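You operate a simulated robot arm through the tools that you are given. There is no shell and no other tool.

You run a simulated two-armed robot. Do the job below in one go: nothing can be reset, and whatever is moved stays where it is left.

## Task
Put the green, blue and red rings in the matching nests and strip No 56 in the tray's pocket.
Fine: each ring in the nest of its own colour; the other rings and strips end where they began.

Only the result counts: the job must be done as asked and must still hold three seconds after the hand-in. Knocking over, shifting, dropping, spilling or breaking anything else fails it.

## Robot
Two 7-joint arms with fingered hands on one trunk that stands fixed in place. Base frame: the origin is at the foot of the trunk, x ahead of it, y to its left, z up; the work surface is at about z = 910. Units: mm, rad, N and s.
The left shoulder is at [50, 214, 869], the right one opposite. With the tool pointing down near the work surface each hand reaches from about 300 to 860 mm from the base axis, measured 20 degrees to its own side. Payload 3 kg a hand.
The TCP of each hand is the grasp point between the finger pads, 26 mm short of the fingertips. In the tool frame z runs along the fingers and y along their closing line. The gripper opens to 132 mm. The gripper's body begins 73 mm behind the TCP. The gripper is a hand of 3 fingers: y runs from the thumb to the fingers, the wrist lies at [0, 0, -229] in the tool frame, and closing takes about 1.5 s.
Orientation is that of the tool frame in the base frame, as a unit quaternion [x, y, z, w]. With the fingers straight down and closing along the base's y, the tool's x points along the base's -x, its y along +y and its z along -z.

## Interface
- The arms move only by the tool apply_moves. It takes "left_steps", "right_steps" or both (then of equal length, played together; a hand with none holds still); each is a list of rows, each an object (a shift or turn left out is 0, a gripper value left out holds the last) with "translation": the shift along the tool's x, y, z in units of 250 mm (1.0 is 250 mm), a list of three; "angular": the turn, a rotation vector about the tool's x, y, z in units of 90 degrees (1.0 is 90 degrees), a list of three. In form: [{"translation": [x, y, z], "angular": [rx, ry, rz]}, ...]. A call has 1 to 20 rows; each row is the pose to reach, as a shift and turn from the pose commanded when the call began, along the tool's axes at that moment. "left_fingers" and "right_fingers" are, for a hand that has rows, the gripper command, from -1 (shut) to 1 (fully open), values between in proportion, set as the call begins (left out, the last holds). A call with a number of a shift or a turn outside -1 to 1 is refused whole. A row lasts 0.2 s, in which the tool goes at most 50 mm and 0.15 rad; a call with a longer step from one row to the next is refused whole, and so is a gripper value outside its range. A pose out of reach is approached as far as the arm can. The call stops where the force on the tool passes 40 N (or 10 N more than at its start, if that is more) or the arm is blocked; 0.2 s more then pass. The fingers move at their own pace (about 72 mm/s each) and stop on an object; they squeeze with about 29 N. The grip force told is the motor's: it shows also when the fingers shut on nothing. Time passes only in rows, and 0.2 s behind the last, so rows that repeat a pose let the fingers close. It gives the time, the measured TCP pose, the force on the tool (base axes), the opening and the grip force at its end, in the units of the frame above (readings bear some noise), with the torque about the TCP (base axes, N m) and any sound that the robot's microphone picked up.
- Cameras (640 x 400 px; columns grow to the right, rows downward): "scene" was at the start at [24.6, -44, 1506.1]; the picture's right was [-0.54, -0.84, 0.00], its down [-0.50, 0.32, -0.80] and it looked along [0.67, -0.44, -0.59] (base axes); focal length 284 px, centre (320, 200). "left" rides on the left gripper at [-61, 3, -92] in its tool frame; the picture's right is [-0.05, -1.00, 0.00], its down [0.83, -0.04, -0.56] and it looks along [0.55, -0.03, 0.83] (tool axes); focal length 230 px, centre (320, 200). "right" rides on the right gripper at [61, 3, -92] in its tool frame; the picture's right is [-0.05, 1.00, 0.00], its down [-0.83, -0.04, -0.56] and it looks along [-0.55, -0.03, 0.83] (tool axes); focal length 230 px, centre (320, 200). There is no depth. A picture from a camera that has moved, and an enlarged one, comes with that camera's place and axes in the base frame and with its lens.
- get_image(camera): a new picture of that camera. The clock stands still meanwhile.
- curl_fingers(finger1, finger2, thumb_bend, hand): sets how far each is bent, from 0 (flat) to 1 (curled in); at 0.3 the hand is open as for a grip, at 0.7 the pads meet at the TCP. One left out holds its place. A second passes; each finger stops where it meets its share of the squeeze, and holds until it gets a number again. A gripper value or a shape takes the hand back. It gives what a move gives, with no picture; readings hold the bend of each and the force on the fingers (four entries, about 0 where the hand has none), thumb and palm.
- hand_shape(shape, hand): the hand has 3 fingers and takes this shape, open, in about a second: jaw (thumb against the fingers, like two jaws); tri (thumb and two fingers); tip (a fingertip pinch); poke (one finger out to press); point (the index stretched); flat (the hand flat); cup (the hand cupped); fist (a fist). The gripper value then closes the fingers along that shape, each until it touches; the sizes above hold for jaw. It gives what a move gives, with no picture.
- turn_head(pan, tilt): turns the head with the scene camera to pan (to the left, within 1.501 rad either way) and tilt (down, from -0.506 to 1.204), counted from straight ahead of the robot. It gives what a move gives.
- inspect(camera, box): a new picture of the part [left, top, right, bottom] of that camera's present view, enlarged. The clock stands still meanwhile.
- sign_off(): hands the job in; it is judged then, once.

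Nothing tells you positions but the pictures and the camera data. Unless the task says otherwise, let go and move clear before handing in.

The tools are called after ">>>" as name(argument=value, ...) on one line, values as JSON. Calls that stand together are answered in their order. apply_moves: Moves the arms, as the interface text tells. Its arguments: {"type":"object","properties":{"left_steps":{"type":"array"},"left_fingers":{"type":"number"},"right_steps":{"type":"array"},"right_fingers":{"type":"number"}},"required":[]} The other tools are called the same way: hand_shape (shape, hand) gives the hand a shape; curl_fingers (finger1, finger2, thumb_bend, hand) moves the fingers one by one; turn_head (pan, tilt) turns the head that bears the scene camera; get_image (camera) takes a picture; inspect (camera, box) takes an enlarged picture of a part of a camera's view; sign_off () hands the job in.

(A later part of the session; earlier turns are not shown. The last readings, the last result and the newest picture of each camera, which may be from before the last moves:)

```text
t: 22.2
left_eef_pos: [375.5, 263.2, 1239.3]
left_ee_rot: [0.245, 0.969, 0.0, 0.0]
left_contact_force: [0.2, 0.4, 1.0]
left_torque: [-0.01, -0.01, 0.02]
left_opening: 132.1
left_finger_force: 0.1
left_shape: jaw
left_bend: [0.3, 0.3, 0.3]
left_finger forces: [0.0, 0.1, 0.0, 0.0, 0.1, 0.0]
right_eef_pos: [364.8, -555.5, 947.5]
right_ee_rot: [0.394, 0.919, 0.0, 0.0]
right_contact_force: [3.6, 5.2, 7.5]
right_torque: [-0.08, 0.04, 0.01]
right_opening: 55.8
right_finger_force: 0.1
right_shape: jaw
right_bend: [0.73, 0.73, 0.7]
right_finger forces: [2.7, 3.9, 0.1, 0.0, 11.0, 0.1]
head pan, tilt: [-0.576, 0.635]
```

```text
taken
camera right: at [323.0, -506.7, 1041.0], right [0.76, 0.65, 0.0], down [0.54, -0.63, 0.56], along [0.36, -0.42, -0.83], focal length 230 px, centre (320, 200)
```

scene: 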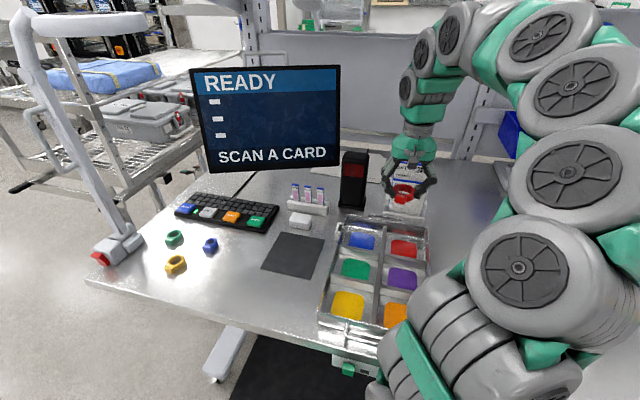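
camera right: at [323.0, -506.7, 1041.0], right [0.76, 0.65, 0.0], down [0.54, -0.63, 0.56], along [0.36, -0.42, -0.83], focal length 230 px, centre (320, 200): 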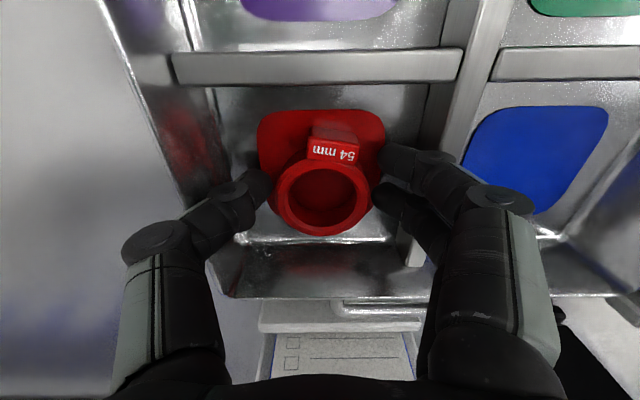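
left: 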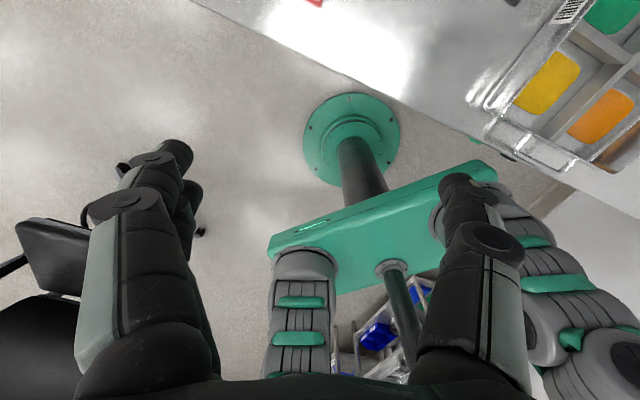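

The ring is free, but the thumb seems to press lightly on the tray's outer wall. I'll close the hand a little to take that off before rising.

>>> apply_moves(right_steps=[{"translation": [0, 0, 0]}, {"translation": [0, 0, 0]}, {"translation": [0, 0, 0]}], right_fingers=-0.22)

>>> get_image(camera="right")

```text
t: 23.0
left_eef_pos: [376.7, 260.9, 1238.0]
left_ee_rot: [0.245, 0.969, 0.0, -0.001]
left_contact_force: [0.0, -0.7, 0.3]
left_torque: [-0.02, -0.01, -0.02]
left_opening: 131.8
left_finger_force: 0.1
left_shape: jaw
left_bend: [0.3, 0.3, 0.3]
left_finger forces: [0.0, 0.0, 0.0, 0.0, 0.1, 0.0]
right_eef_pos: [362.7, -555.5, 948.4]
right_ee_rot: [0.394, 0.919, -0.001, 0.0]
right_contact_force: [-0.9, 0.0, 0.2]
right_torque: [0.01, 0.02, 0.01]
right_opening: 41.7
right_finger_force: 29.0
right_shape: jaw
right_bend: [0.75, 0.73, 0.71]
right_finger forces: [10.6, 15.5, 0.0, 0.0, 23.4, 0.1]
head pan, tilt: [-0.576, 0.635]
```

```text
taken
camera right: at [322.8, -506.9, 1040.8], right [0.76, 0.65, 0.0], down [0.54, -0.63, 0.56], along [0.36, -0.42, -0.83], focal length 230 px, centre (320, 200)
```

right: 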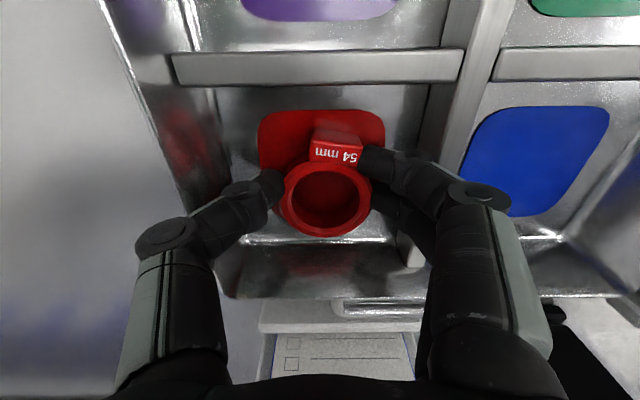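

It is gripping again at that setting. I'll shift the ring 4 mm inward, away from the outer wall and still on the pad, then open a bit less than before.

>>> apply_moves(right_steps=[{"translation": [0, 0, -0.006]}, {"translation": [0, 0.01, -0.006]}, {"translation": [0, 0.018, -0.006]}, {"translation": [0, 0.018, 0.0]}, {"translation": [0, 0.018, 0.0]}])

>>> apply_moves(right_steps=[{"translation": [0, 0, 0]}, {"translation": [0, 0, 0]}, {"translation": [0, 0, 0]}], right_fingers=-0.05)

>>> get_image(camera="right")

```text
t: 24.2
left_eef_pos: [375.8, 262.5, 1238.9]
left_ee_rot: [0.246, 0.969, 0.0, 0.0]
left_contact_force: [0.1, 1.2, -0.1]
left_torque: [-0.02, -0.02, 0.0]
left_opening: 131.9
left_finger_force: 0.0
left_shape: jaw
left_bend: [0.3, 0.3, 0.3]
left_finger forces: [0.0, 0.1, 0.0, 0.0, 0.1, 0.1]
right_eef_pos: [367.3, -552.0, 949.2]
right_ee_rot: [0.395, 0.919, 0.0, 0.001]
right_contact_force: [-3.2, -11.9, 35.3]
right_torque: [0.81, -1.53, -0.48]
right_opening: 41.5
right_finger_force: 28.7
right_shape: jaw
right_bend: [0.75, 0.74, 0.7]
right_finger forces: [10.0, 55.1, 0.0, 0.0, 27.6, 0.0]
head pan, tilt: [-0.576, 0.635]
```

```text
t: 25.0
left_eef_pos: [375.9, 261.6, 1239.2]
left_ee_rot: [0.246, 0.969, 0.0, 0.0]
left_contact_force: [-1.1, -0.1, 0.6]
left_torque: [0.01, 0.0, -0.02]
left_opening: 131.9
left_finger_force: 0.0
left_shape: jaw
left_bend: [0.3, 0.3, 0.3]
left_finger forces: [0.0, 0.1, 0.0, 0.0, 0.1, 0.0]
right_eef_pos: [365.2, -552.2, 947.4]
right_ee_rot: [0.394, 0.919, 0.0, 0.0]
right_contact_force: [-7.2, -6.2, 16.1]
right_torque: [0.31, -0.49, 0.03]
right_opening: 54.6
right_finger_force: 0.0
right_shape: jaw
right_bend: [0.74, 0.75, 0.7]
right_finger forces: [5.5, 14.4, 0.1, 0.0, 3.6, 0.1]
head pan, tilt: [-0.576, 0.635]
```

```text
taken
camera right: at [325.2, -502.8, 1039.9], right [0.76, 0.65, 0.0], down [0.54, -0.63, 0.55], along [0.36, -0.42, -0.83], focal length 230 px, centre (320, 200)
```

right: 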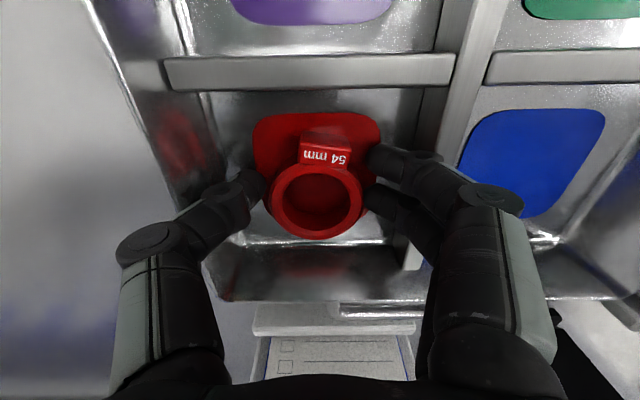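

The fingers are now resting on the centre divider, which is a tight fit. I'll rise gently with the hand slightly open and check that the ring stays down.

>>> apply_moves(right_steps=[{"translation": [0, -0.008, -0.008]}, {"translation": [0, -0.008, -0.02]}, {"translation": [0, -0.008, -0.032]}, {"translation": [0, -0.008, -0.032]}])

>>> get_image(camera="right")

>>> inspect(camera="scene", box=[330, 190, 450, 290])

```text
t: 26.0
left_eef_pos: [376.5, 262.4, 1238.2]
left_ee_rot: [0.246, 0.969, 0.0, 0.0]
left_contact_force: [-0.6, -0.7, -0.3]
left_torque: [-0.02, -0.05, 0.0]
left_opening: 131.7
left_finger_force: 0.0
left_shape: jaw
left_bend: [0.3, 0.3, 0.3]
left_finger forces: [0.1, 0.1, 0.1, 0.1, 0.0, 0.0]
right_eef_pos: [365.9, -553.7, 954.0]
right_ee_rot: [0.394, 0.919, 0.0, 0.0]
right_contact_force: [0.0, 0.3, -0.1]
right_torque: [0.02, 0.0, -0.02]
right_opening: 62.0
right_finger_force: 0.0
right_shape: jaw
right_bend: [0.73, 0.73, 0.7]
right_finger forces: [0.1, 0.1, 0.0, 0.0, 0.1, 0.0]
head pan, tilt: [-0.576, 0.635]
```

```text
taken
camera right: at [325.2, -505.2, 1048.2], right [0.76, 0.65, 0.0], down [0.54, -0.63, 0.55], along [0.36, -0.42, -0.83], focal length 230 px, centre (320, 200)
```

right: 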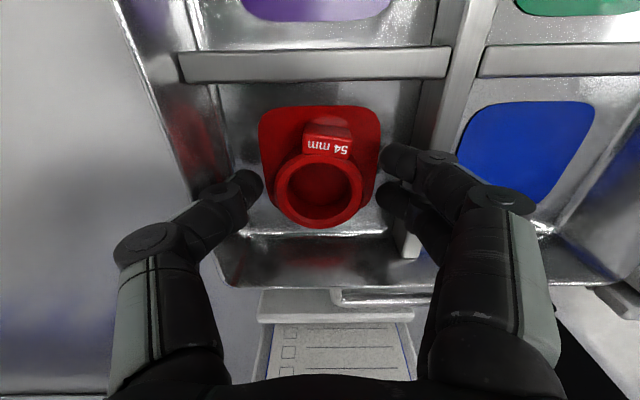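

```text
4.00 times, centred on (390, 240) of scene
camera zoom: at [24.6, -44.0, 1506.1], right [-0.54, -0.84, 0.0], down [-0.5, 0.32, -0.8], along [0.67, -0.44, -0.59], focal length 1137 px, centre (40, 40)
```

zoom: 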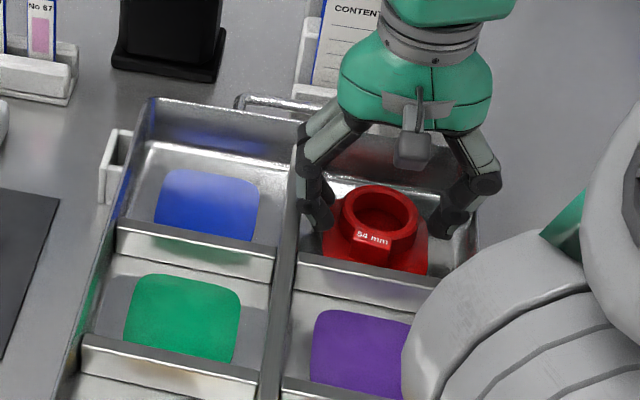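

The red ring sits in its nest and the hand is free of contact. I'll rise clear and check the tray and ring.

>>> apply_moves(right_steps=[{"translation": [0, 0.0, -0.06]}, {"translation": [0, 0.0, -0.14]}, {"translation": [0, 0, -0.28]}, {"translation": [0, 0, -0.46]}, {"translation": [0, 0, -0.64]}, {"translation": [0, 0, -0.72]}, {"translation": [0, 0, -0.72]}])

>>> inspect(camera="scene", box=[300, 210, 460, 350])

>>> get_image(camera="right")

```text
t: 27.6
left_eef_pos: [377.2, 261.7, 1238.4]
left_ee_rot: [0.246, 0.969, 0.0, -0.001]
left_contact_force: [0.9, 0.3, 0.2]
left_torque: [-0.01, 0.01, -0.01]
left_opening: 131.9
left_finger_force: 0.0
left_shape: jaw
left_bend: [0.3, 0.3, 0.3]
left_finger forces: [0.0, 0.1, 0.1, 0.1, 0.0, 0.0]
right_eef_pos: [364.9, -553.8, 1137.1]
right_ee_rot: [0.394, 0.919, -0.001, 0.0]
right_contact_force: [-0.4, 0.1, 0.0]
right_torque: [-0.02, 0.0, -0.02]
right_opening: 62.2
right_finger_force: 0.0
right_shape: jaw
right_bend: [0.73, 0.73, 0.7]
right_finger forces: [0.0, 0.0, 0.0, 0.0, 0.0, 0.0]
head pan, tilt: [-0.576, 0.635]
```

```text
2.86 times, centred on (380, 280) of scene
camera zoom: at [24.6, -44.0, 1506.1], right [-0.54, -0.84, 0.0], down [-0.5, 0.32, -0.8], along [0.67, -0.44, -0.59], focal length 812 px, centre (149, -29)
```

zoom: 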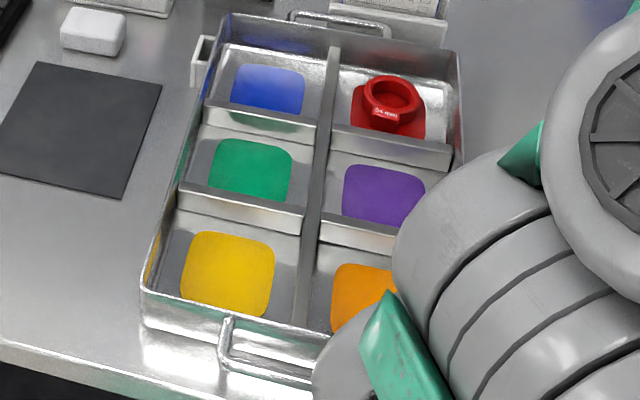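

```text
taken
camera right: at [324.0, -505.3, 1230.4], right [0.76, 0.65, 0.0], down [0.54, -0.63, 0.56], along [0.36, -0.42, -0.83], focal length 230 px, centre (320, 200)
```

right: 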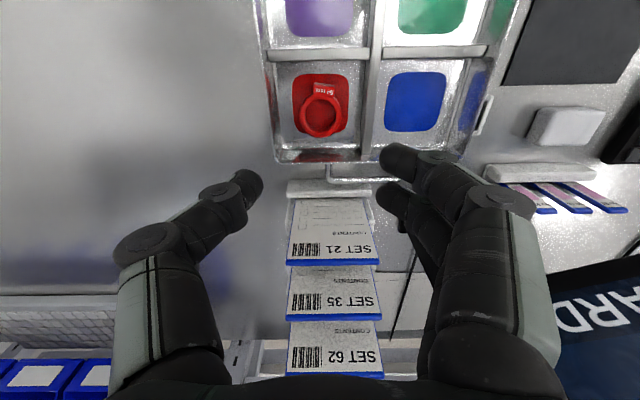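

The tray hasn't moved and the red ring is on its pad. Next is blue, near (676, -99); all the tabs match the hand's present heading, so I'll keep it and go back over the rings.

>>> apply_moves(right_steps=[{"translation": [0.038, 0.18, 0]}, {"translation": [0.076, 0.36, 0]}, {"translation": [0.115, 0.54, 0]}, {"translation": [0.153, 0.718, 0]}, {"translation": [0.153, 0.718, 0]}], right_fingers=0.15)

>>> apply_moves(right_steps=[{"translation": [0.038, 0.18, 0]}, {"translation": [0.076, 0.36, 0]}, {"translation": [0.115, 0.54, 0]}, {"translation": [0.153, 0.718, 0]}, {"translation": [0.153, 0.718, 0]}])

>>> apply_moves(right_steps=[{"translation": [0.038, 0.18, 0]}, {"translation": [0.076, 0.36, 0]}, {"translation": [0.115, 0.54, 0]}, {"translation": [0.153, 0.718, 0]}, {"translation": [0.153, 0.718, 0.18]}, {"translation": [0.153, 0.718, 0.36]}, {"translation": [0.153, 0.718, 0.48]}, {"translation": [0.153, 0.718, 0.48]}])

>>> get_image(camera="right")

>>> get_image(camera="scene")

```text
t: 28.8
left_eef_pos: [377.0, 262.4, 1238.1]
left_ee_rot: [0.244, 0.97, 0.0, 0.0]
left_contact_force: [0.6, 0.5, -0.2]
left_torque: [0.0, 0.0, -0.02]
left_opening: 131.9
left_finger_force: 0.1
left_shape: jaw
left_bend: [0.3, 0.3, 0.3]
left_finger forces: [0.0, 0.0, 0.1, 0.0, 0.0, 0.0]
right_eef_pos: [465.3, -398.6, 1136.5]
right_ee_rot: [0.393, 0.919, 0.0, 0.0]
right_contact_force: [0.1, 0.0, -0.1]
right_torque: [0.0, 0.01, -0.04]
right_opening: 75.4
right_finger_force: 0.1
right_shape: jaw
right_bend: [0.72, 0.72, 0.7]
right_finger forces: [0.0, 0.1, 0.1, 0.0, 0.0, 0.1]
head pan, tilt: [-0.576, 0.635]
```

```text
t: 30.0
left_eef_pos: [375.5, 263.1, 1237.8]
left_ee_rot: [0.245, 0.97, 0.0, 0.001]
left_contact_force: [0.0, -0.6, -0.3]
left_torque: [-0.01, 0.01, -0.02]
left_opening: 131.8
left_finger_force: 0.1
left_shape: jaw
left_bend: [0.3, 0.3, 0.3]
left_finger forces: [0.0, 0.1, 0.1, 0.0, 0.1, 0.0]
right_eef_pos: [571.5, -249.8, 1136.0]
right_ee_rot: [0.394, 0.919, -0.001, 0.0]
right_contact_force: [-0.9, 0.1, -1.5]
right_torque: [0.05, -0.03, 0.04]
right_opening: 75.3
right_finger_force: 0.1
right_shape: jaw
right_bend: [0.72, 0.72, 0.7]
right_finger forces: [0.1, 0.1, 0.1, 0.0, 0.0, 0.0]
head pan, tilt: [-0.576, 0.635]
```

```text
t: 31.8
left_eef_pos: [377.4, 263.2, 1238.6]
left_ee_rot: [0.245, 0.969, 0.0, 0.001]
left_contact_force: [-0.8, -0.5, -0.2]
left_torque: [-0.04, 0.02, 0.02]
left_opening: 131.6
left_finger_force: 0.0
left_shape: jaw
left_bend: [0.3, 0.3, 0.3]
left_finger forces: [0.1, 0.0, 0.0, 0.0, 0.0, 0.1]
right_eef_pos: [674.5, -100.4, 1018.4]
right_ee_rot: [0.394, 0.919, 0.001, 0.0]
right_contact_force: [1.1, 0.7, -0.3]
right_torque: [0.02, -0.03, 0.0]
right_opening: 75.5
right_finger_force: 0.0
right_shape: jaw
right_bend: [0.72, 0.72, 0.7]
right_finger forces: [0.0, 0.0, 0.0, 0.0, 0.0, 0.1]
head pan, tilt: [-0.576, 0.635]
```

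```text
taken
camera right: at [633.9, -52.0, 1111.8], right [0.76, 0.65, 0.0], down [0.54, -0.63, 0.56], along [0.36, -0.42, -0.83], focal length 230 px, centre (320, 200)
```

right: 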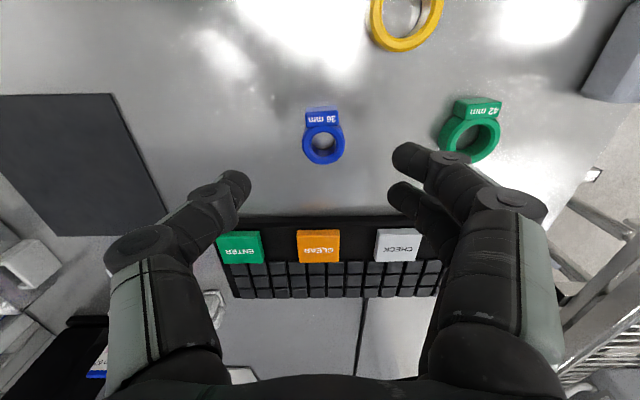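

```text
taken
```

scene: 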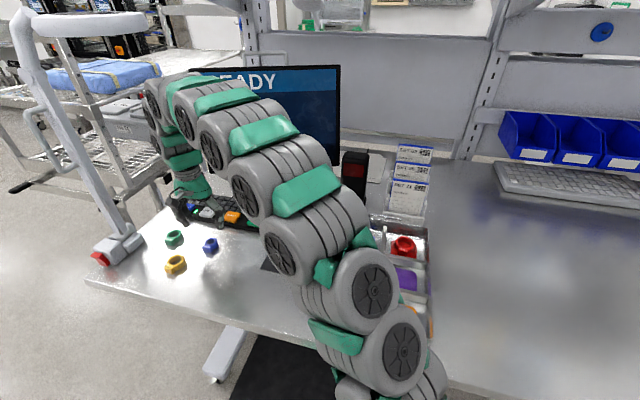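

Blue is almost under the hand, about 4 mm towards -x and 2 mm towards +y. I'll correct and lower.

>>> apply_moves(right_steps=[{"translation": [-0.016, 0.01, 0.1]}, {"translation": [-0.016, 0.01, 0.2]}, {"translation": [-0.016, 0.01, 0.285]}, {"translation": [-0.016, 0.01, 0.285]}])

>>> get_image(camera="right")

```text
t: 32.8
left_eef_pos: [376.3, 262.1, 1238.7]
left_ee_rot: [0.245, 0.969, 0.0, -0.001]
left_contact_force: [-0.1, 0.0, 0.5]
left_torque: [-0.03, 0.02, 0.02]
left_opening: 131.6
left_finger_force: 0.1
left_shape: jaw
left_bend: [0.3, 0.3, 0.3]
left_finger forces: [0.1, 0.0, 0.0, 0.0, 0.1, 0.0]
right_eef_pos: [680.2, -102.0, 946.7]
right_ee_rot: [0.393, 0.919, -0.001, 0.0]
right_contact_force: [0.0, 0.3, 0.6]
right_torque: [0.01, 0.03, -0.01]
right_opening: 75.6
right_finger_force: 0.1
right_shape: jaw
right_bend: [0.72, 0.72, 0.7]
right_finger forces: [0.0, 0.0, 0.1, 0.1, 0.1, 0.1]
head pan, tilt: [-0.576, 0.635]
```

```text
taken
camera right: at [639.3, -53.2, 1040.3], right [0.76, 0.65, 0.0], down [0.54, -0.63, 0.56], along [0.36, -0.42, -0.83], focal length 230 px, centre (320, 200)
```

right: 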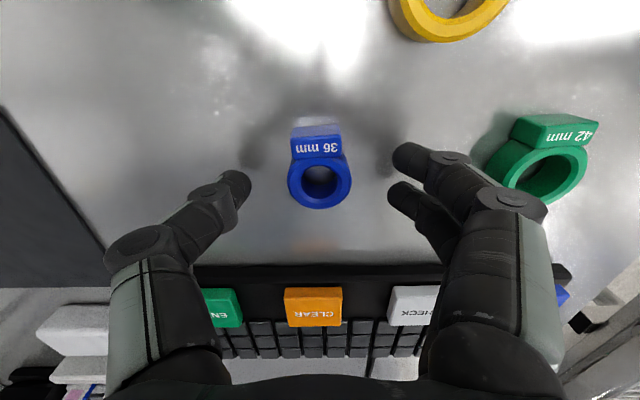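

Blue is centred between the fingers. I'll lower 3 mm, close and lift.

>>> apply_moves(right_steps=[{"translation": [0, 0, 0.012]}, {"translation": [0, 0, 0.012]}])

>>> apply_moves(right_steps=[{"translation": [0, 0, 0]}, {"translation": [0, 0, 0]}, {"translation": [0, 0, 0]}, {"translation": [0, 0, 0]}, {"translation": [0, 0, 0]}], right_fingers=-1)

>>> get_image(camera="right")

```text
t: 33.4
left_eef_pos: [377.0, 261.2, 1238.6]
left_ee_rot: [0.245, 0.969, 0.0, 0.001]
left_contact_force: [-0.4, 0.4, 0.4]
left_torque: [0.0, 0.01, 0.01]
left_opening: 131.7
left_finger_force: 0.1
left_shape: jaw
left_bend: [0.3, 0.3, 0.3]
left_finger forces: [0.1, 0.0, 0.0, 0.0, 0.1, 0.1]
right_eef_pos: [680.3, -100.7, 942.3]
right_ee_rot: [0.394, 0.919, 0.0, 0.0]
right_contact_force: [0.8, 0.0, 0.0]
right_torque: [-0.01, 0.02, -0.03]
right_opening: 75.5
right_finger_force: 0.0
right_shape: jaw
right_bend: [0.72, 0.72, 0.7]
right_finger forces: [0.0, 0.1, 0.2, 0.0, 0.1, 0.0]
head pan, tilt: [-0.576, 0.635]
```

```text
t: 34.6
left_eef_pos: [376.3, 261.5, 1239.1]
left_ee_rot: [0.245, 0.969, 0.0, -0.001]
left_contact_force: [0.1, -0.1, -0.4]
left_torque: [0.01, 0.01, 0.01]
left_opening: 132.0
left_finger_force: 0.0
left_shape: jaw
left_bend: [0.3, 0.3, 0.3]
left_finger forces: [0.0, 0.0, 0.0, 0.0, 0.1, 0.0]
right_eef_pos: [680.7, -101.4, 943.4]
right_ee_rot: [0.394, 0.919, -0.001, 0.0]
right_contact_force: [-0.2, -0.9, 0.3]
right_torque: [0.01, 0.02, 0.0]
right_opening: 26.6
right_finger_force: 28.7
right_shape: jaw
right_bend: [0.73, 0.73, 0.7]
right_finger forces: [11.7, 13.7, 0.1, 0.1, 25.5, 0.0]
head pan, tilt: [-0.576, 0.635]
```

```text
taken
camera right: at [639.5, -52.5, 1036.2], right [0.76, 0.65, 0.0], down [0.54, -0.63, 0.56], along [0.36, -0.42, -0.83], focal length 230 px, centre (320, 200)
```

right: 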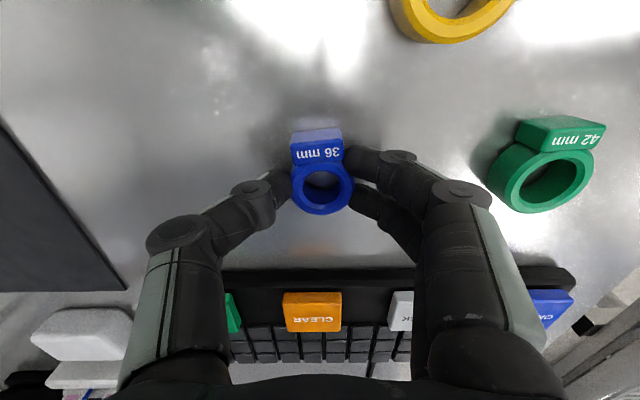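

Blue is gripped. I'll lift it and carry it to above the blue nest at about (457, -470).

>>> apply_moves(right_steps=[{"translation": [0, 0, -0.1]}, {"translation": [0, 0, -0.25]}, {"translation": [0, 0, -0.42]}, {"translation": [0, 0, -0.6]}, {"translation": [0, 0, -0.76]}, {"translation": [0, 0, -0.76]}])

>>> apply_moves(right_steps=[{"translation": [-0.045, -0.166, 0]}, {"translation": [-0.09, -0.332, 0]}, {"translation": [-0.136, -0.5, 0]}, {"translation": [-0.181, -0.666, 0]}, {"translation": [-0.226, -0.832, 0]}, {"translation": [-0.226, -0.832, 0]}])

>>> apply_moves(right_steps=[{"translation": [-0.045, -0.166, 0]}, {"translation": [-0.09, -0.332, 0]}, {"translation": [-0.136, -0.5, 0]}, {"translation": [-0.181, -0.666, 0]}, {"translation": [-0.226, -0.832, 0]}, {"translation": [-0.226, -0.832, 0.15]}, {"translation": [-0.226, -0.832, 0.3]}, {"translation": [-0.226, -0.832, 0.3]}])

>>> get_image(camera="right")

>>> inspect(camera="scene", box=[300, 160, 460, 300])

```text
t: 36.0
left_eef_pos: [376.4, 263.1, 1238.8]
left_ee_rot: [0.246, 0.969, 0.001, 0.0]
left_contact_force: [0.0, 0.5, 0.6]
left_torque: [-0.01, -0.05, 0.01]
left_opening: 131.8
left_finger_force: 0.0
left_shape: jaw
left_bend: [0.3, 0.3, 0.3]
left_finger forces: [0.0, 0.1, 0.1, 0.1, 0.0, 0.1]
right_eef_pos: [680.4, -97.4, 1134.7]
right_ee_rot: [0.394, 0.919, 0.0, 0.0]
right_contact_force: [-1.0, -0.5, 0.3]
right_torque: [0.0, 0.04, 0.02]
right_opening: 26.1
right_finger_force: 29.0
right_shape: jaw
right_bend: [0.73, 0.73, 0.7]
right_finger forces: [11.5, 14.0, 0.0, 0.1, 25.5, 0.1]
head pan, tilt: [-0.576, 0.635]
```

```text
t: 37.4
left_eef_pos: [376.5, 262.1, 1238.5]
left_ee_rot: [0.246, 0.969, 0.0, 0.0]
left_contact_force: [-0.9, -1.4, -0.3]
left_torque: [0.01, -0.02, 0.0]
left_opening: 132.0
left_finger_force: 0.1
left_shape: jaw
left_bend: [0.3, 0.3, 0.3]
left_finger forces: [0.1, 0.0, 0.1, 0.0, 0.1, 0.0]
right_eef_pos: [566.1, -280.9, 1130.8]
right_ee_rot: [0.393, 0.919, 0.0, 0.001]
right_contact_force: [0.3, -0.2, -0.1]
right_torque: [-0.02, 0.01, -0.01]
right_opening: 26.4
right_finger_force: 29.3
right_shape: jaw
right_bend: [0.73, 0.73, 0.7]
right_finger forces: [11.1, 14.0, 0.0, 0.0, 25.6, 0.0]
head pan, tilt: [-0.576, 0.635]
```

```text
t: 39.2
left_eef_pos: [376.9, 262.7, 1239.0]
left_ee_rot: [0.246, 0.969, 0.0, 0.0]
left_contact_force: [0.2, 0.9, 0.3]
left_torque: [-0.02, -0.02, 0.02]
left_opening: 131.9
left_finger_force: 0.1
left_shape: jaw
left_bend: [0.3, 0.3, 0.3]
left_finger forces: [0.1, 0.0, 0.0, 0.1, 0.1, 0.0]
right_eef_pos: [459.1, -466.2, 1054.6]
right_ee_rot: [0.394, 0.919, 0.0, 0.0]
right_contact_force: [-0.5, -0.2, -0.6]
right_torque: [0.01, 0.02, 0.0]
right_opening: 25.9
right_finger_force: 29.0
right_shape: jaw
right_bend: [0.73, 0.73, 0.7]
right_finger forces: [11.7, 14.4, 0.0, 0.0, 25.5, 0.1]
head pan, tilt: [-0.576, 0.635]
```

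```text
taken
camera right: at [418.0, -418.6, 1148.7], right [0.76, 0.65, 0.0], down [0.54, -0.63, 0.56], along [0.36, -0.42, -0.83], focal length 230 px, centre (320, 200)
```

right: 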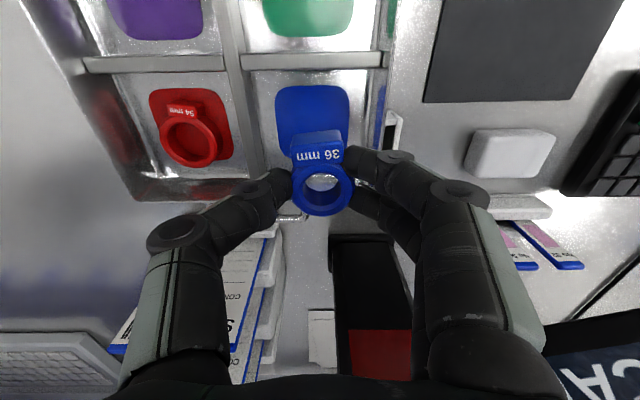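

```text
2.86 times, centred on (380, 230) of scene
camera zoom: at [24.6, -44.0, 1506.1], right [-0.54, -0.84, 0.0], down [-0.5, 0.32, -0.8], along [0.67, -0.44, -0.59], focal length 812 px, centre (149, 114)
```

zoom: 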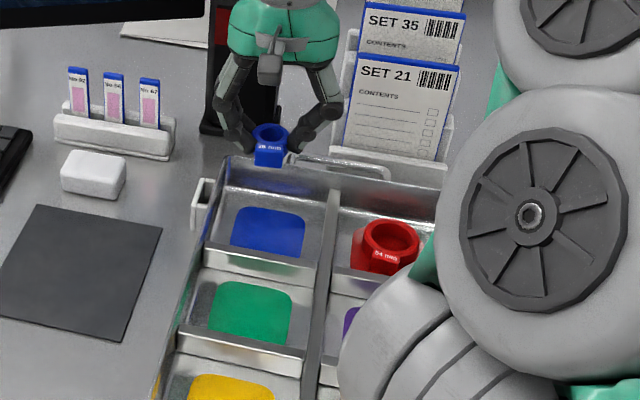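

Blue needs about -5 mm in x and -8 mm in y to centre over its pad. I'll correct that and lower to near the floor.

>>> apply_moves(right_steps=[{"translation": [-0.018, -0.031, 0.1]}, {"translation": [-0.018, -0.031, 0.2]}, {"translation": [-0.018, -0.031, 0.3]}, {"translation": [-0.018, -0.031, 0.38]}, {"translation": [-0.018, -0.031, 0.38]}])

>>> get_image(camera="right")

```text
t: 40.4
left_eef_pos: [377.2, 261.8, 1238.9]
left_ee_rot: [0.245, 0.97, 0.0, 0.0]
left_contact_force: [0.3, -0.8, 0.2]
left_torque: [-0.03, -0.01, -0.01]
left_opening: 131.8
left_finger_force: 0.1
left_shape: jaw
left_bend: [0.3, 0.3, 0.3]
left_finger forces: [0.0, 0.1, 0.0, 0.0, 0.0, 0.0]
right_eef_pos: [456.5, -478.4, 962.1]
right_ee_rot: [0.395, 0.919, 0.0, 0.0]
right_contact_force: [0.1, 0.3, 0.3]
right_torque: [0.0, 0.02, -0.01]
right_opening: 26.2
right_finger_force: 28.9
right_shape: jaw
right_bend: [0.73, 0.73, 0.7]
right_finger forces: [12.6, 14.7, 0.0, 0.0, 25.4, 0.0]
head pan, tilt: [-0.576, 0.635]
```

```text
taken
camera right: at [413.9, -430.9, 1055.6], right [0.76, 0.65, 0.0], down [0.54, -0.63, 0.56], along [0.36, -0.42, -0.83], focal length 230 px, centre (320, 200)
```

right: 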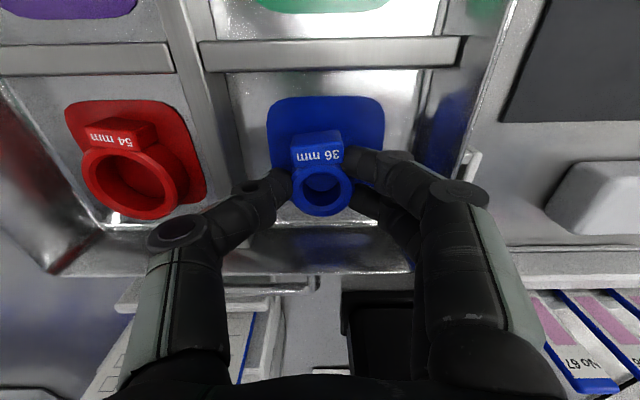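

The ring is almost centred. I'll make a small 3 mm correction and lower towards contact.

>>> apply_moves(right_steps=[{"translation": [0.005, 0.012, 0.0]}, {"translation": [0.005, 0.012, 0.02]}, {"translation": [0.005, 0.012, 0.036]}, {"translation": [0.005, 0.012, 0.036]}])

>>> apply_moves(right_steps=[{"translation": [0, 0, 0.004]}, {"translation": [0, 0, 0.006]}, {"translation": [0, 0, 0.006]}])

>>> apply_moves(right_steps=[{"translation": [0, 0, 0.004]}, {"translation": [0, 0, 0.004]}])

>>> get_image(camera="right")

```text
t: 41.4
left_eef_pos: [377.2, 261.9, 1238.1]
left_ee_rot: [0.246, 0.969, 0.001, 0.0]
left_contact_force: [-0.4, 0.3, 0.6]
left_torque: [0.0, 0.0, 0.0]
left_opening: 131.9
left_finger_force: 0.0
left_shape: jaw
left_bend: [0.3, 0.3, 0.3]
left_finger forces: [0.1, 0.0, 0.1, 0.0, 0.1, 0.0]
right_eef_pos: [455.7, -474.9, 951.8]
right_ee_rot: [0.393, 0.919, 0.0, 0.0]
right_contact_force: [-0.1, 0.2, -0.3]
right_torque: [0.0, 0.0, 0.01]
right_opening: 26.3
right_finger_force: 28.9
right_shape: jaw
right_bend: [0.73, 0.73, 0.7]
right_finger forces: [12.7, 14.7, 0.0, 0.0, 25.4, 0.1]
head pan, tilt: [-0.576, 0.635]
```

```text
t: 42.2
left_eef_pos: [376.6, 262.7, 1238.6]
left_ee_rot: [0.245, 0.969, 0.0, 0.0]
left_contact_force: [0.5, -0.1, 0.9]
left_torque: [-0.01, 0.01, 0.02]
left_opening: 131.7
left_finger_force: 0.1
left_shape: jaw
left_bend: [0.3, 0.3, 0.3]
left_finger forces: [0.0, 0.0, 0.0, 0.0, 0.0, 0.0]
right_eef_pos: [457.7, -474.3, 951.1]
right_ee_rot: [0.393, 0.919, 0.0, 0.0]
right_contact_force: [0.4, 0.3, -0.6]
right_torque: [-0.02, 0.01, -0.01]
right_opening: 26.0
right_finger_force: 29.3
right_shape: jaw
right_bend: [0.73, 0.73, 0.7]
right_finger forces: [12.6, 14.7, 0.0, 0.1, 25.4, 0.1]
head pan, tilt: [-0.576, 0.635]
```

```text
t: 42.8
left_eef_pos: [376.1, 262.8, 1238.8]
left_ee_rot: [0.245, 0.969, -0.001, 0.0]
left_contact_force: [-0.2, 0.6, -0.8]
left_torque: [-0.03, -0.03, -0.01]
left_opening: 131.8
left_finger_force: 0.0
left_shape: jaw
left_bend: [0.3, 0.3, 0.3]
left_finger forces: [0.0, 0.1, 0.0, 0.0, 0.0, 0.1]
right_eef_pos: [455.8, -474.9, 948.7]
right_ee_rot: [0.393, 0.919, 0.0, 0.0]
right_contact_force: [0.9, 0.4, -0.4]
right_torque: [-0.04, 0.0, 0.01]
right_opening: 26.1
right_finger_force: 28.6
right_shape: jaw
right_bend: [0.73, 0.73, 0.7]
right_finger forces: [12.6, 14.6, 0.0, 0.0, 25.4, 0.1]
head pan, tilt: [-0.576, 0.635]
```

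```text
taken
camera right: at [415.0, -426.5, 1042.6], right [0.76, 0.65, 0.0], down [0.54, -0.63, 0.56], along [0.36, -0.42, -0.83], focal length 230 px, centre (320, 200)
```

right: 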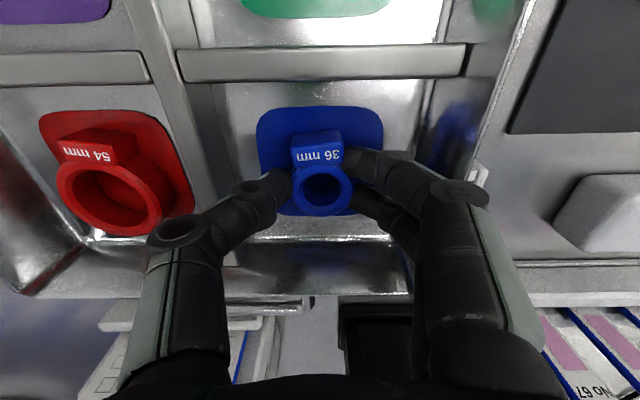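

No contact yet. I'll continue one millimetre at a time.

>>> apply_moves(right_steps=[{"translation": [0, 0, 0.004]}, {"translation": [0, 0, 0.004]}])

>>> apply_moves(right_steps=[{"translation": [0, 0, 0.004]}, {"translation": [0, 0, 0.004]}])

>>> apply_moves(right_steps=[{"translation": [0, 0, 0.004]}, {"translation": [0, 0, 0.004]}])

```text
t: 43.4
left_eef_pos: [376.0, 261.7, 1238.3]
left_ee_rot: [0.245, 0.969, 0.0, 0.001]
left_contact_force: [0.1, 0.0, 0.2]
left_torque: [0.02, -0.02, 0.02]
left_opening: 131.8
left_finger_force: 0.0
left_shape: jaw
left_bend: [0.3, 0.3, 0.3]
left_finger forces: [0.1, 0.0, 0.0, 0.1, 0.1, 0.0]
right_eef_pos: [456.2, -474.2, 948.3]
right_ee_rot: [0.393, 0.919, 0.0, 0.001]
right_contact_force: [-0.1, 1.0, 0.0]
right_torque: [0.03, -0.03, -0.01]
right_opening: 26.2
right_finger_force: 29.3
right_shape: jaw
right_bend: [0.73, 0.73, 0.7]
right_finger forces: [12.7, 14.6, 0.1, 0.0, 25.3, 0.0]
head pan, tilt: [-0.576, 0.635]
```

```text
t: 44.0
left_eef_pos: [376.6, 261.1, 1238.4]
left_ee_rot: [0.245, 0.97, 0.0, 0.0]
left_contact_force: [0.0, -0.9, 0.8]
left_torque: [-0.02, 0.0, 0.03]
left_opening: 132.0
left_finger_force: 0.1
left_shape: jaw
left_bend: [0.3, 0.3, 0.3]
left_finger forces: [0.0, 0.1, 0.1, 0.0, 0.0, 0.0]
right_eef_pos: [456.0, -473.9, 946.5]
right_ee_rot: [0.394, 0.919, 0.001, 0.0]
right_contact_force: [0.0, 0.2, 0.0]
right_torque: [0.01, 0.01, 0.02]
right_opening: 26.0
right_finger_force: 29.0
right_shape: jaw
right_bend: [0.73, 0.73, 0.7]
right_finger forces: [12.7, 14.7, 0.0, 0.0, 25.4, 0.0]
head pan, tilt: [-0.576, 0.635]
```

```text
t: 44.6
left_eef_pos: [375.6, 263.1, 1239.0]
left_ee_rot: [0.245, 0.969, 0.0, 0.0]
left_contact_force: [-0.2, 0.4, 0.5]
left_torque: [-0.03, 0.02, -0.02]
left_opening: 131.7
left_finger_force: 0.1
left_shape: jaw
left_bend: [0.3, 0.3, 0.3]
left_finger forces: [0.1, 0.1, 0.0, 0.0, 0.0, 0.0]
right_eef_pos: [456.8, -474.0, 946.9]
right_ee_rot: [0.394, 0.919, 0.0, 0.001]
right_contact_force: [-0.9, 0.3, 1.8]
right_torque: [0.01, -0.03, 0.01]
right_opening: 26.0
right_finger_force: 28.8
right_shape: jaw
right_bend: [0.73, 0.73, 0.7]
right_finger forces: [13.4, 14.9, 0.0, 0.1, 25.8, 0.1]
head pan, tilt: [-0.576, 0.635]
```

There is light contact now. I'll open just enough to free the ring.

>>> apply_moves(right_steps=[{"translation": [0, 0, 0]}, {"translation": [0, 0, 0]}, {"translation": [0, 0, 0]}], right_fingers=-0.25)

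>>> get_image(camera="right")

```text
t: 45.4
left_eef_pos: [376.4, 262.6, 1239.3]
left_ee_rot: [0.246, 0.969, 0.001, 0.001]
left_contact_force: [-1.1, 0.9, -0.3]
left_torque: [-0.01, 0.02, -0.01]
left_opening: 131.9
left_finger_force: 0.0
left_shape: jaw
left_bend: [0.3, 0.3, 0.3]
left_finger forces: [0.0, 0.0, 0.0, 0.0, 0.1, 0.0]
right_eef_pos: [455.8, -475.3, 946.1]
right_ee_rot: [0.394, 0.919, 0.0, 0.0]
right_contact_force: [-2.0, -2.3, 1.1]
right_torque: [0.01, -0.03, 0.03]
right_opening: 47.8
right_finger_force: 0.1
right_shape: jaw
right_bend: [0.74, 0.74, 0.7]
right_finger forces: [0.8, 1.8, 0.0, 0.0, 0.0, 0.1]
head pan, tilt: [-0.576, 0.635]
```

```text
taken
camera right: at [414.8, -426.4, 1039.3], right [0.76, 0.65, 0.0], down [0.54, -0.63, 0.56], along [0.36, -0.42, -0.83], focal length 230 px, centre (320, 200)
```

right: 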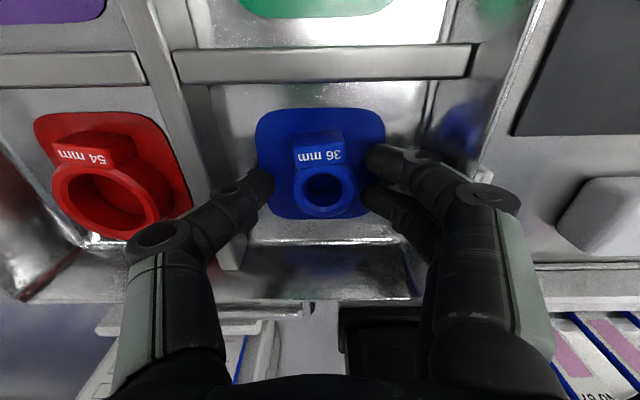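

The blue ring is free in its nest. I'll rise straight up.

>>> apply_moves(right_steps=[{"translation": [0, 0, -0.02]}, {"translation": [0, 0, -0.06]}, {"translation": [0, 0, -0.14]}, {"translation": [0, 0, -0.28]}, {"translation": [0, 0, -0.46]}, {"translation": [0, 0, -0.64]}, {"translation": [0, 0, -0.75]}, {"translation": [0, 0, -0.75]}])

>>> get_image(camera="right")

>>> inspect(camera="scene", box=[300, 210, 460, 350])

```text
t: 47.2
left_eef_pos: [376.1, 261.8, 1238.7]
left_ee_rot: [0.244, 0.97, 0.001, 0.0]
left_contact_force: [-0.6, -0.4, 0.1]
left_torque: [0.0, 0.02, -0.01]
left_opening: 131.9
left_finger_force: 0.0
left_shape: jaw
left_bend: [0.3, 0.3, 0.3]
left_finger forces: [0.0, 0.1, 0.0, 0.1, 0.1, 0.0]
right_eef_pos: [457.1, -472.8, 1134.4]
right_ee_rot: [0.393, 0.92, 0.0, 0.0]
right_contact_force: [0.7, 0.5, -0.4]
right_torque: [-0.01, 0.02, -0.02]
right_opening: 49.2
right_finger_force: 0.1
right_shape: jaw
right_bend: [0.74, 0.74, 0.7]
right_finger forces: [0.0, 0.0, 0.0, 0.0, 0.0, 0.0]
head pan, tilt: [-0.576, 0.635]
```

```text
taken
camera right: at [417.2, -425.4, 1227.0], right [0.76, 0.65, 0.0], down [0.54, -0.63, 0.56], along [0.36, -0.42, -0.83], focal length 230 px, centre (320, 200)
```

right: 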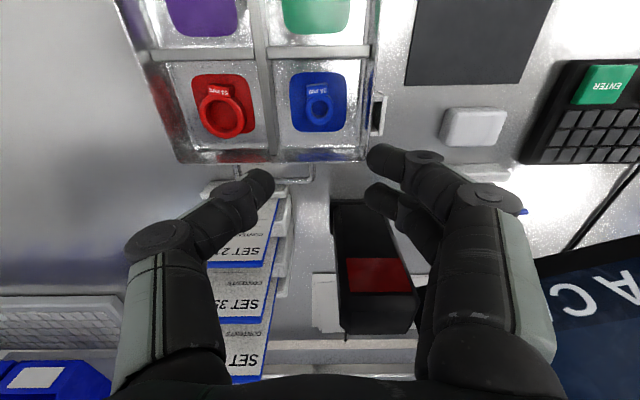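

```text
2.86 times, centred on (380, 280) of scene
camera zoom: at [24.6, -44.0, 1506.1], right [-0.54, -0.84, 0.0], down [-0.5, 0.32, -0.8], along [0.67, -0.44, -0.59], focal length 812 px, centre (149, -29)
```

zoom: 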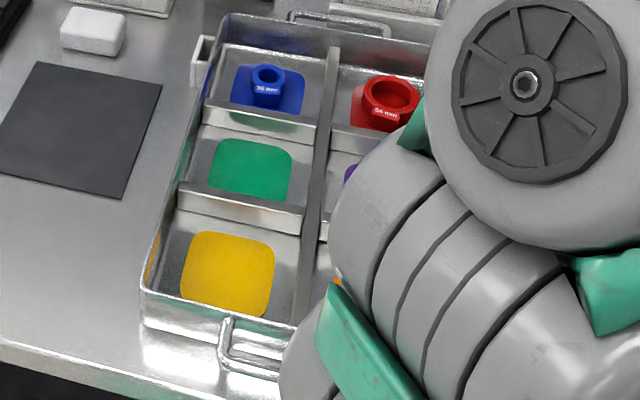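

Blue is seated and the tray hasn't moved. I'll take a closer look at the pocket from here for later, then head for green.

>>> inspect(camera="right", box=[340, 70, 420, 160])

>>> inspect(camera="right", box=[160, 40, 400, 180])

```text
4.44 times, centred on (380, 115) of right
camera zoom: at [417.2, -425.4, 1227.0], right [0.76, 0.65, 0.0], down [0.54, -0.63, 0.56], along [0.36, -0.42, -0.83], focal length 1022 px, centre (53, 578)
```

zoom: 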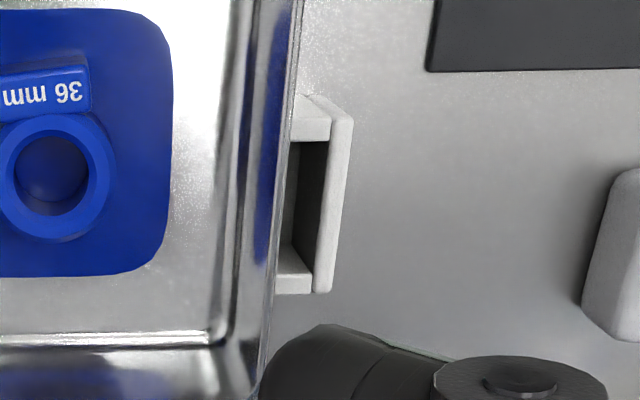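

```text
2.67 times, centred on (280, 110) of right
camera zoom: at [417.2, -425.4, 1227.0], right [0.76, 0.65, 0.0], down [0.54, -0.63, 0.56], along [0.36, -0.42, -0.83], focal length 614 px, centre (427, 440)
```

zoom: 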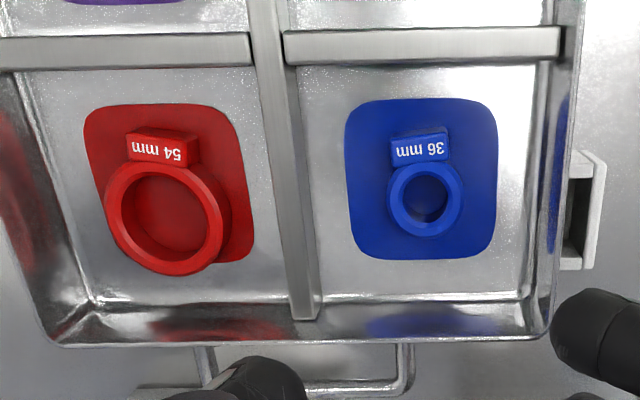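

The pocket's slot is on the tray's left side near (515, -434), with its top around z = 945. Now for green, near (764, -19); a post stands about 140 mm beyond it, which leaves room.

>>> apply_moves(right_steps=[{"translation": [0.039, 0.178, 0]}, {"translation": [0.078, 0.357, 0]}, {"translation": [0.117, 0.535, 0]}, {"translation": [0.156, 0.714, 0]}, {"translation": [0.156, 0.714, 0]}], right_fingers=0.15)

>>> apply_moves(right_steps=[{"translation": [0.039, 0.178, 0]}, {"translation": [0.078, 0.357, 0]}, {"translation": [0.117, 0.535, 0]}, {"translation": [0.156, 0.714, 0]}, {"translation": [0.156, 0.714, 0]}])

>>> get_image(camera="scene")

>>> get_image(camera="right")

```text
t: 48.4
left_eef_pos: [377.2, 262.8, 1238.2]
left_ee_rot: [0.245, 0.969, 0.0, 0.001]
left_contact_force: [0.1, -0.3, 0.0]
left_torque: [0.02, 0.04, 0.0]
left_opening: 131.9
left_finger_force: 0.1
left_shape: jaw
left_bend: [0.3, 0.3, 0.3]
left_finger forces: [0.0, 0.0, 0.1, 0.1, 0.0, 0.0]
right_eef_pos: [559.3, -324.9, 1134.1]
right_ee_rot: [0.394, 0.919, 0.0, -0.001]
right_contact_force: [0.0, 1.0, 0.4]
right_torque: [-0.02, -0.01, -0.03]
right_opening: 75.3
right_finger_force: 0.1
right_shape: jaw
right_bend: [0.72, 0.72, 0.7]
right_finger forces: [0.0, 0.0, 0.0, 0.1, 0.0, 0.0]
head pan, tilt: [-0.576, 0.635]
```

```text
t: 49.6
left_eef_pos: [377.7, 263.1, 1238.4]
left_ee_rot: [0.245, 0.97, 0.001, 0.0]
left_contact_force: [0.0, -0.2, -1.1]
left_torque: [0.01, -0.01, -0.02]
left_opening: 132.0
left_finger_force: 0.0
left_shape: jaw
left_bend: [0.3, 0.3, 0.3]
left_finger forces: [0.0, 0.0, 0.0, 0.0, 0.0, 0.1]
right_eef_pos: [659.5, -173.7, 1132.5]
right_ee_rot: [0.394, 0.919, 0.0, 0.0]
right_contact_force: [0.0, 0.7, 0.2]
right_torque: [0.01, 0.0, -0.01]
right_opening: 75.6
right_finger_force: 0.0
right_shape: jaw
right_bend: [0.72, 0.72, 0.7]
right_finger forces: [0.1, 0.0, 0.1, 0.0, 0.0, 0.0]
head pan, tilt: [-0.576, 0.635]
```

```text
taken
```

scene: 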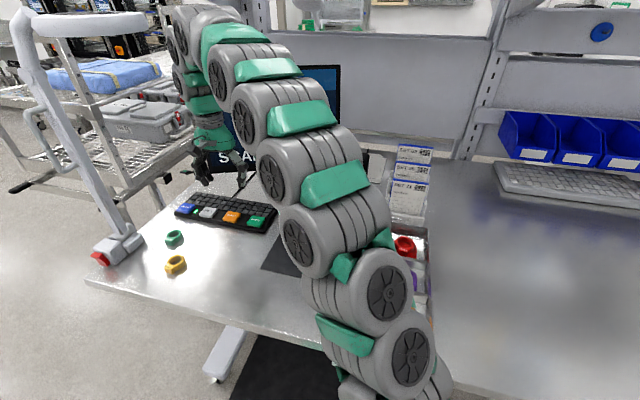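

```text
taken
camera right: at [617.7, -125.4, 1226.2], right [0.76, 0.65, 0.0], down [0.54, -0.63, 0.56], along [0.36, -0.42, -0.83], focal length 230 px, centre (320, 200)
```

right: 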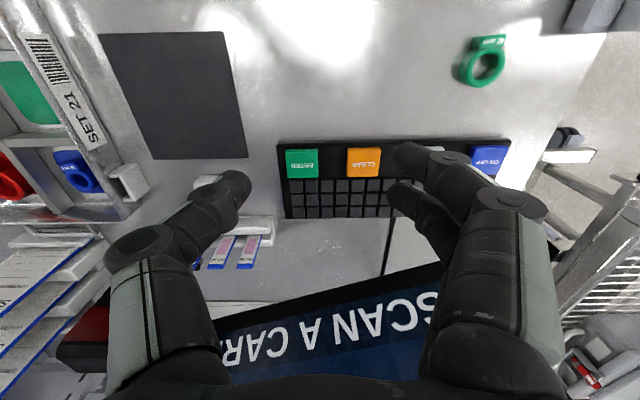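

The monitor's near corner is about 180 mm off the path, so it is clear. I'll continue to above green and descend partway.

>>> apply_moves(right_steps=[{"translation": [0.039, 0.178, 0]}, {"translation": [0.078, 0.357, 0]}, {"translation": [0.117, 0.535, 0]}, {"translation": [0.156, 0.714, 0.0]}, {"translation": [0.156, 0.714, 0.15]}, {"translation": [0.156, 0.714, 0.3]}, {"translation": [0.156, 0.714, 0.45]}, {"translation": [0.156, 0.714, 0.45]}])

>>> get_image(camera="scene")

>>> get_image(camera="right")

```text
t: 51.4
left_eef_pos: [375.7, 262.1, 1238.1]
left_ee_rot: [0.246, 0.969, 0.0, 0.0]
left_contact_force: [0.0, -0.5, -0.4]
left_torque: [-0.01, 0.0, 0.01]
left_opening: 131.7
left_finger_force: 0.2
left_shape: jaw
left_bend: [0.3, 0.3, 0.3]
left_finger forces: [0.0, 0.0, 0.0, 0.1, 0.0, 0.0]
right_eef_pos: [765.6, -18.5, 1019.5]
right_ee_rot: [0.395, 0.919, 0.0, 0.0]
right_contact_force: [0.5, -0.7, 0.6]
right_torque: [0.0, 0.01, -0.01]
right_opening: 75.8
right_finger_force: 0.0
right_shape: jaw
right_bend: [0.72, 0.72, 0.7]
right_finger forces: [0.0, 0.1, 0.1, 0.0, 0.1, 0.1]
right hand out of reach, approached as far as the arm can: row 2, 3, 4, 5, 6
head pan, tilt: [-0.576, 0.635]
```

```text
taken
```

scene: 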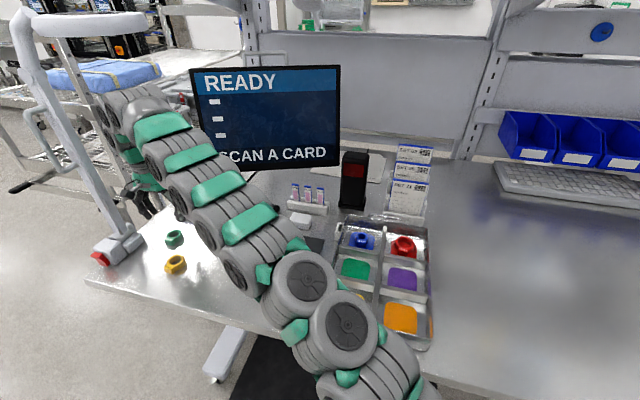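

```text
taken
camera right: at [723.5, 28.7, 1112.4], right [0.76, 0.65, 0.0], down [0.54, -0.63, 0.56], along [0.36, -0.42, -0.83], focal length 230 px, centre (320, 200)
```

right: 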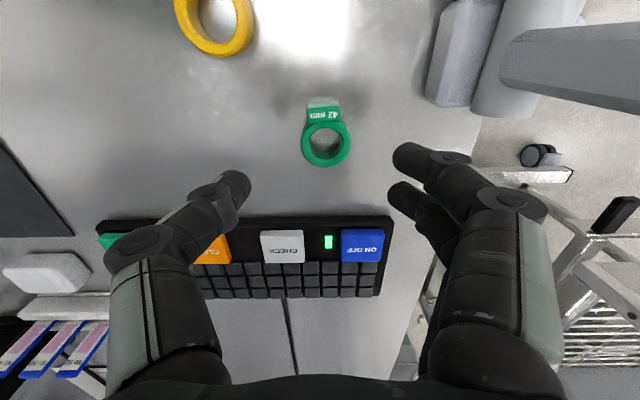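

Green is about 5 mm to +y and 4 mm to -x. The clamp at upper right stays clear of the fingers, so I'll lower onto it.

>>> apply_moves(right_steps=[{"translation": [-0.016, 0.019, 0.08]}, {"translation": [-0.016, 0.019, 0.18]}, {"translation": [-0.016, 0.019, 0.285]}, {"translation": [-0.016, 0.019, 0.285]}])

>>> get_image(camera="right")

```text
t: 52.4
left_eef_pos: [376.5, 262.4, 1238.9]
left_ee_rot: [0.245, 0.97, 0.0, 0.0]
left_contact_force: [-0.1, -0.4, -0.2]
left_torque: [-0.01, 0.01, 0.0]
left_opening: 131.8
left_finger_force: 0.0
left_shape: jaw
left_bend: [0.3, 0.3, 0.3]
left_finger forces: [0.0, 0.0, 0.1, 0.0, 0.0, 0.1]
right_eef_pos: [769.7, -20.4, 949.4]
right_ee_rot: [0.394, 0.919, 0.0, 0.0]
right_contact_force: [-0.8, 0.6, 0.3]
right_torque: [0.01, -0.02, 0.0]
right_opening: 75.6
right_finger_force: 0.0
right_shape: jaw
right_bend: [0.72, 0.72, 0.7]
right_finger forces: [0.1, 0.1, 0.0, 0.0, 0.1, 0.0]
head pan, tilt: [-0.576, 0.635]
```

```text
taken
camera right: at [729.2, 28.4, 1043.1], right [0.76, 0.65, 0.0], down [0.54, -0.63, 0.56], along [0.36, -0.42, -0.83], focal length 230 px, centre (320, 200)
```

right: 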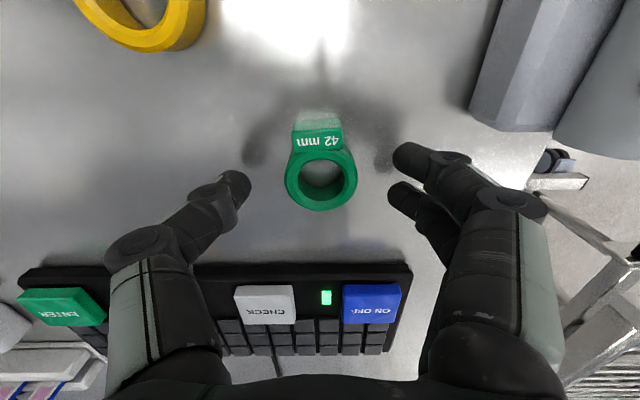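

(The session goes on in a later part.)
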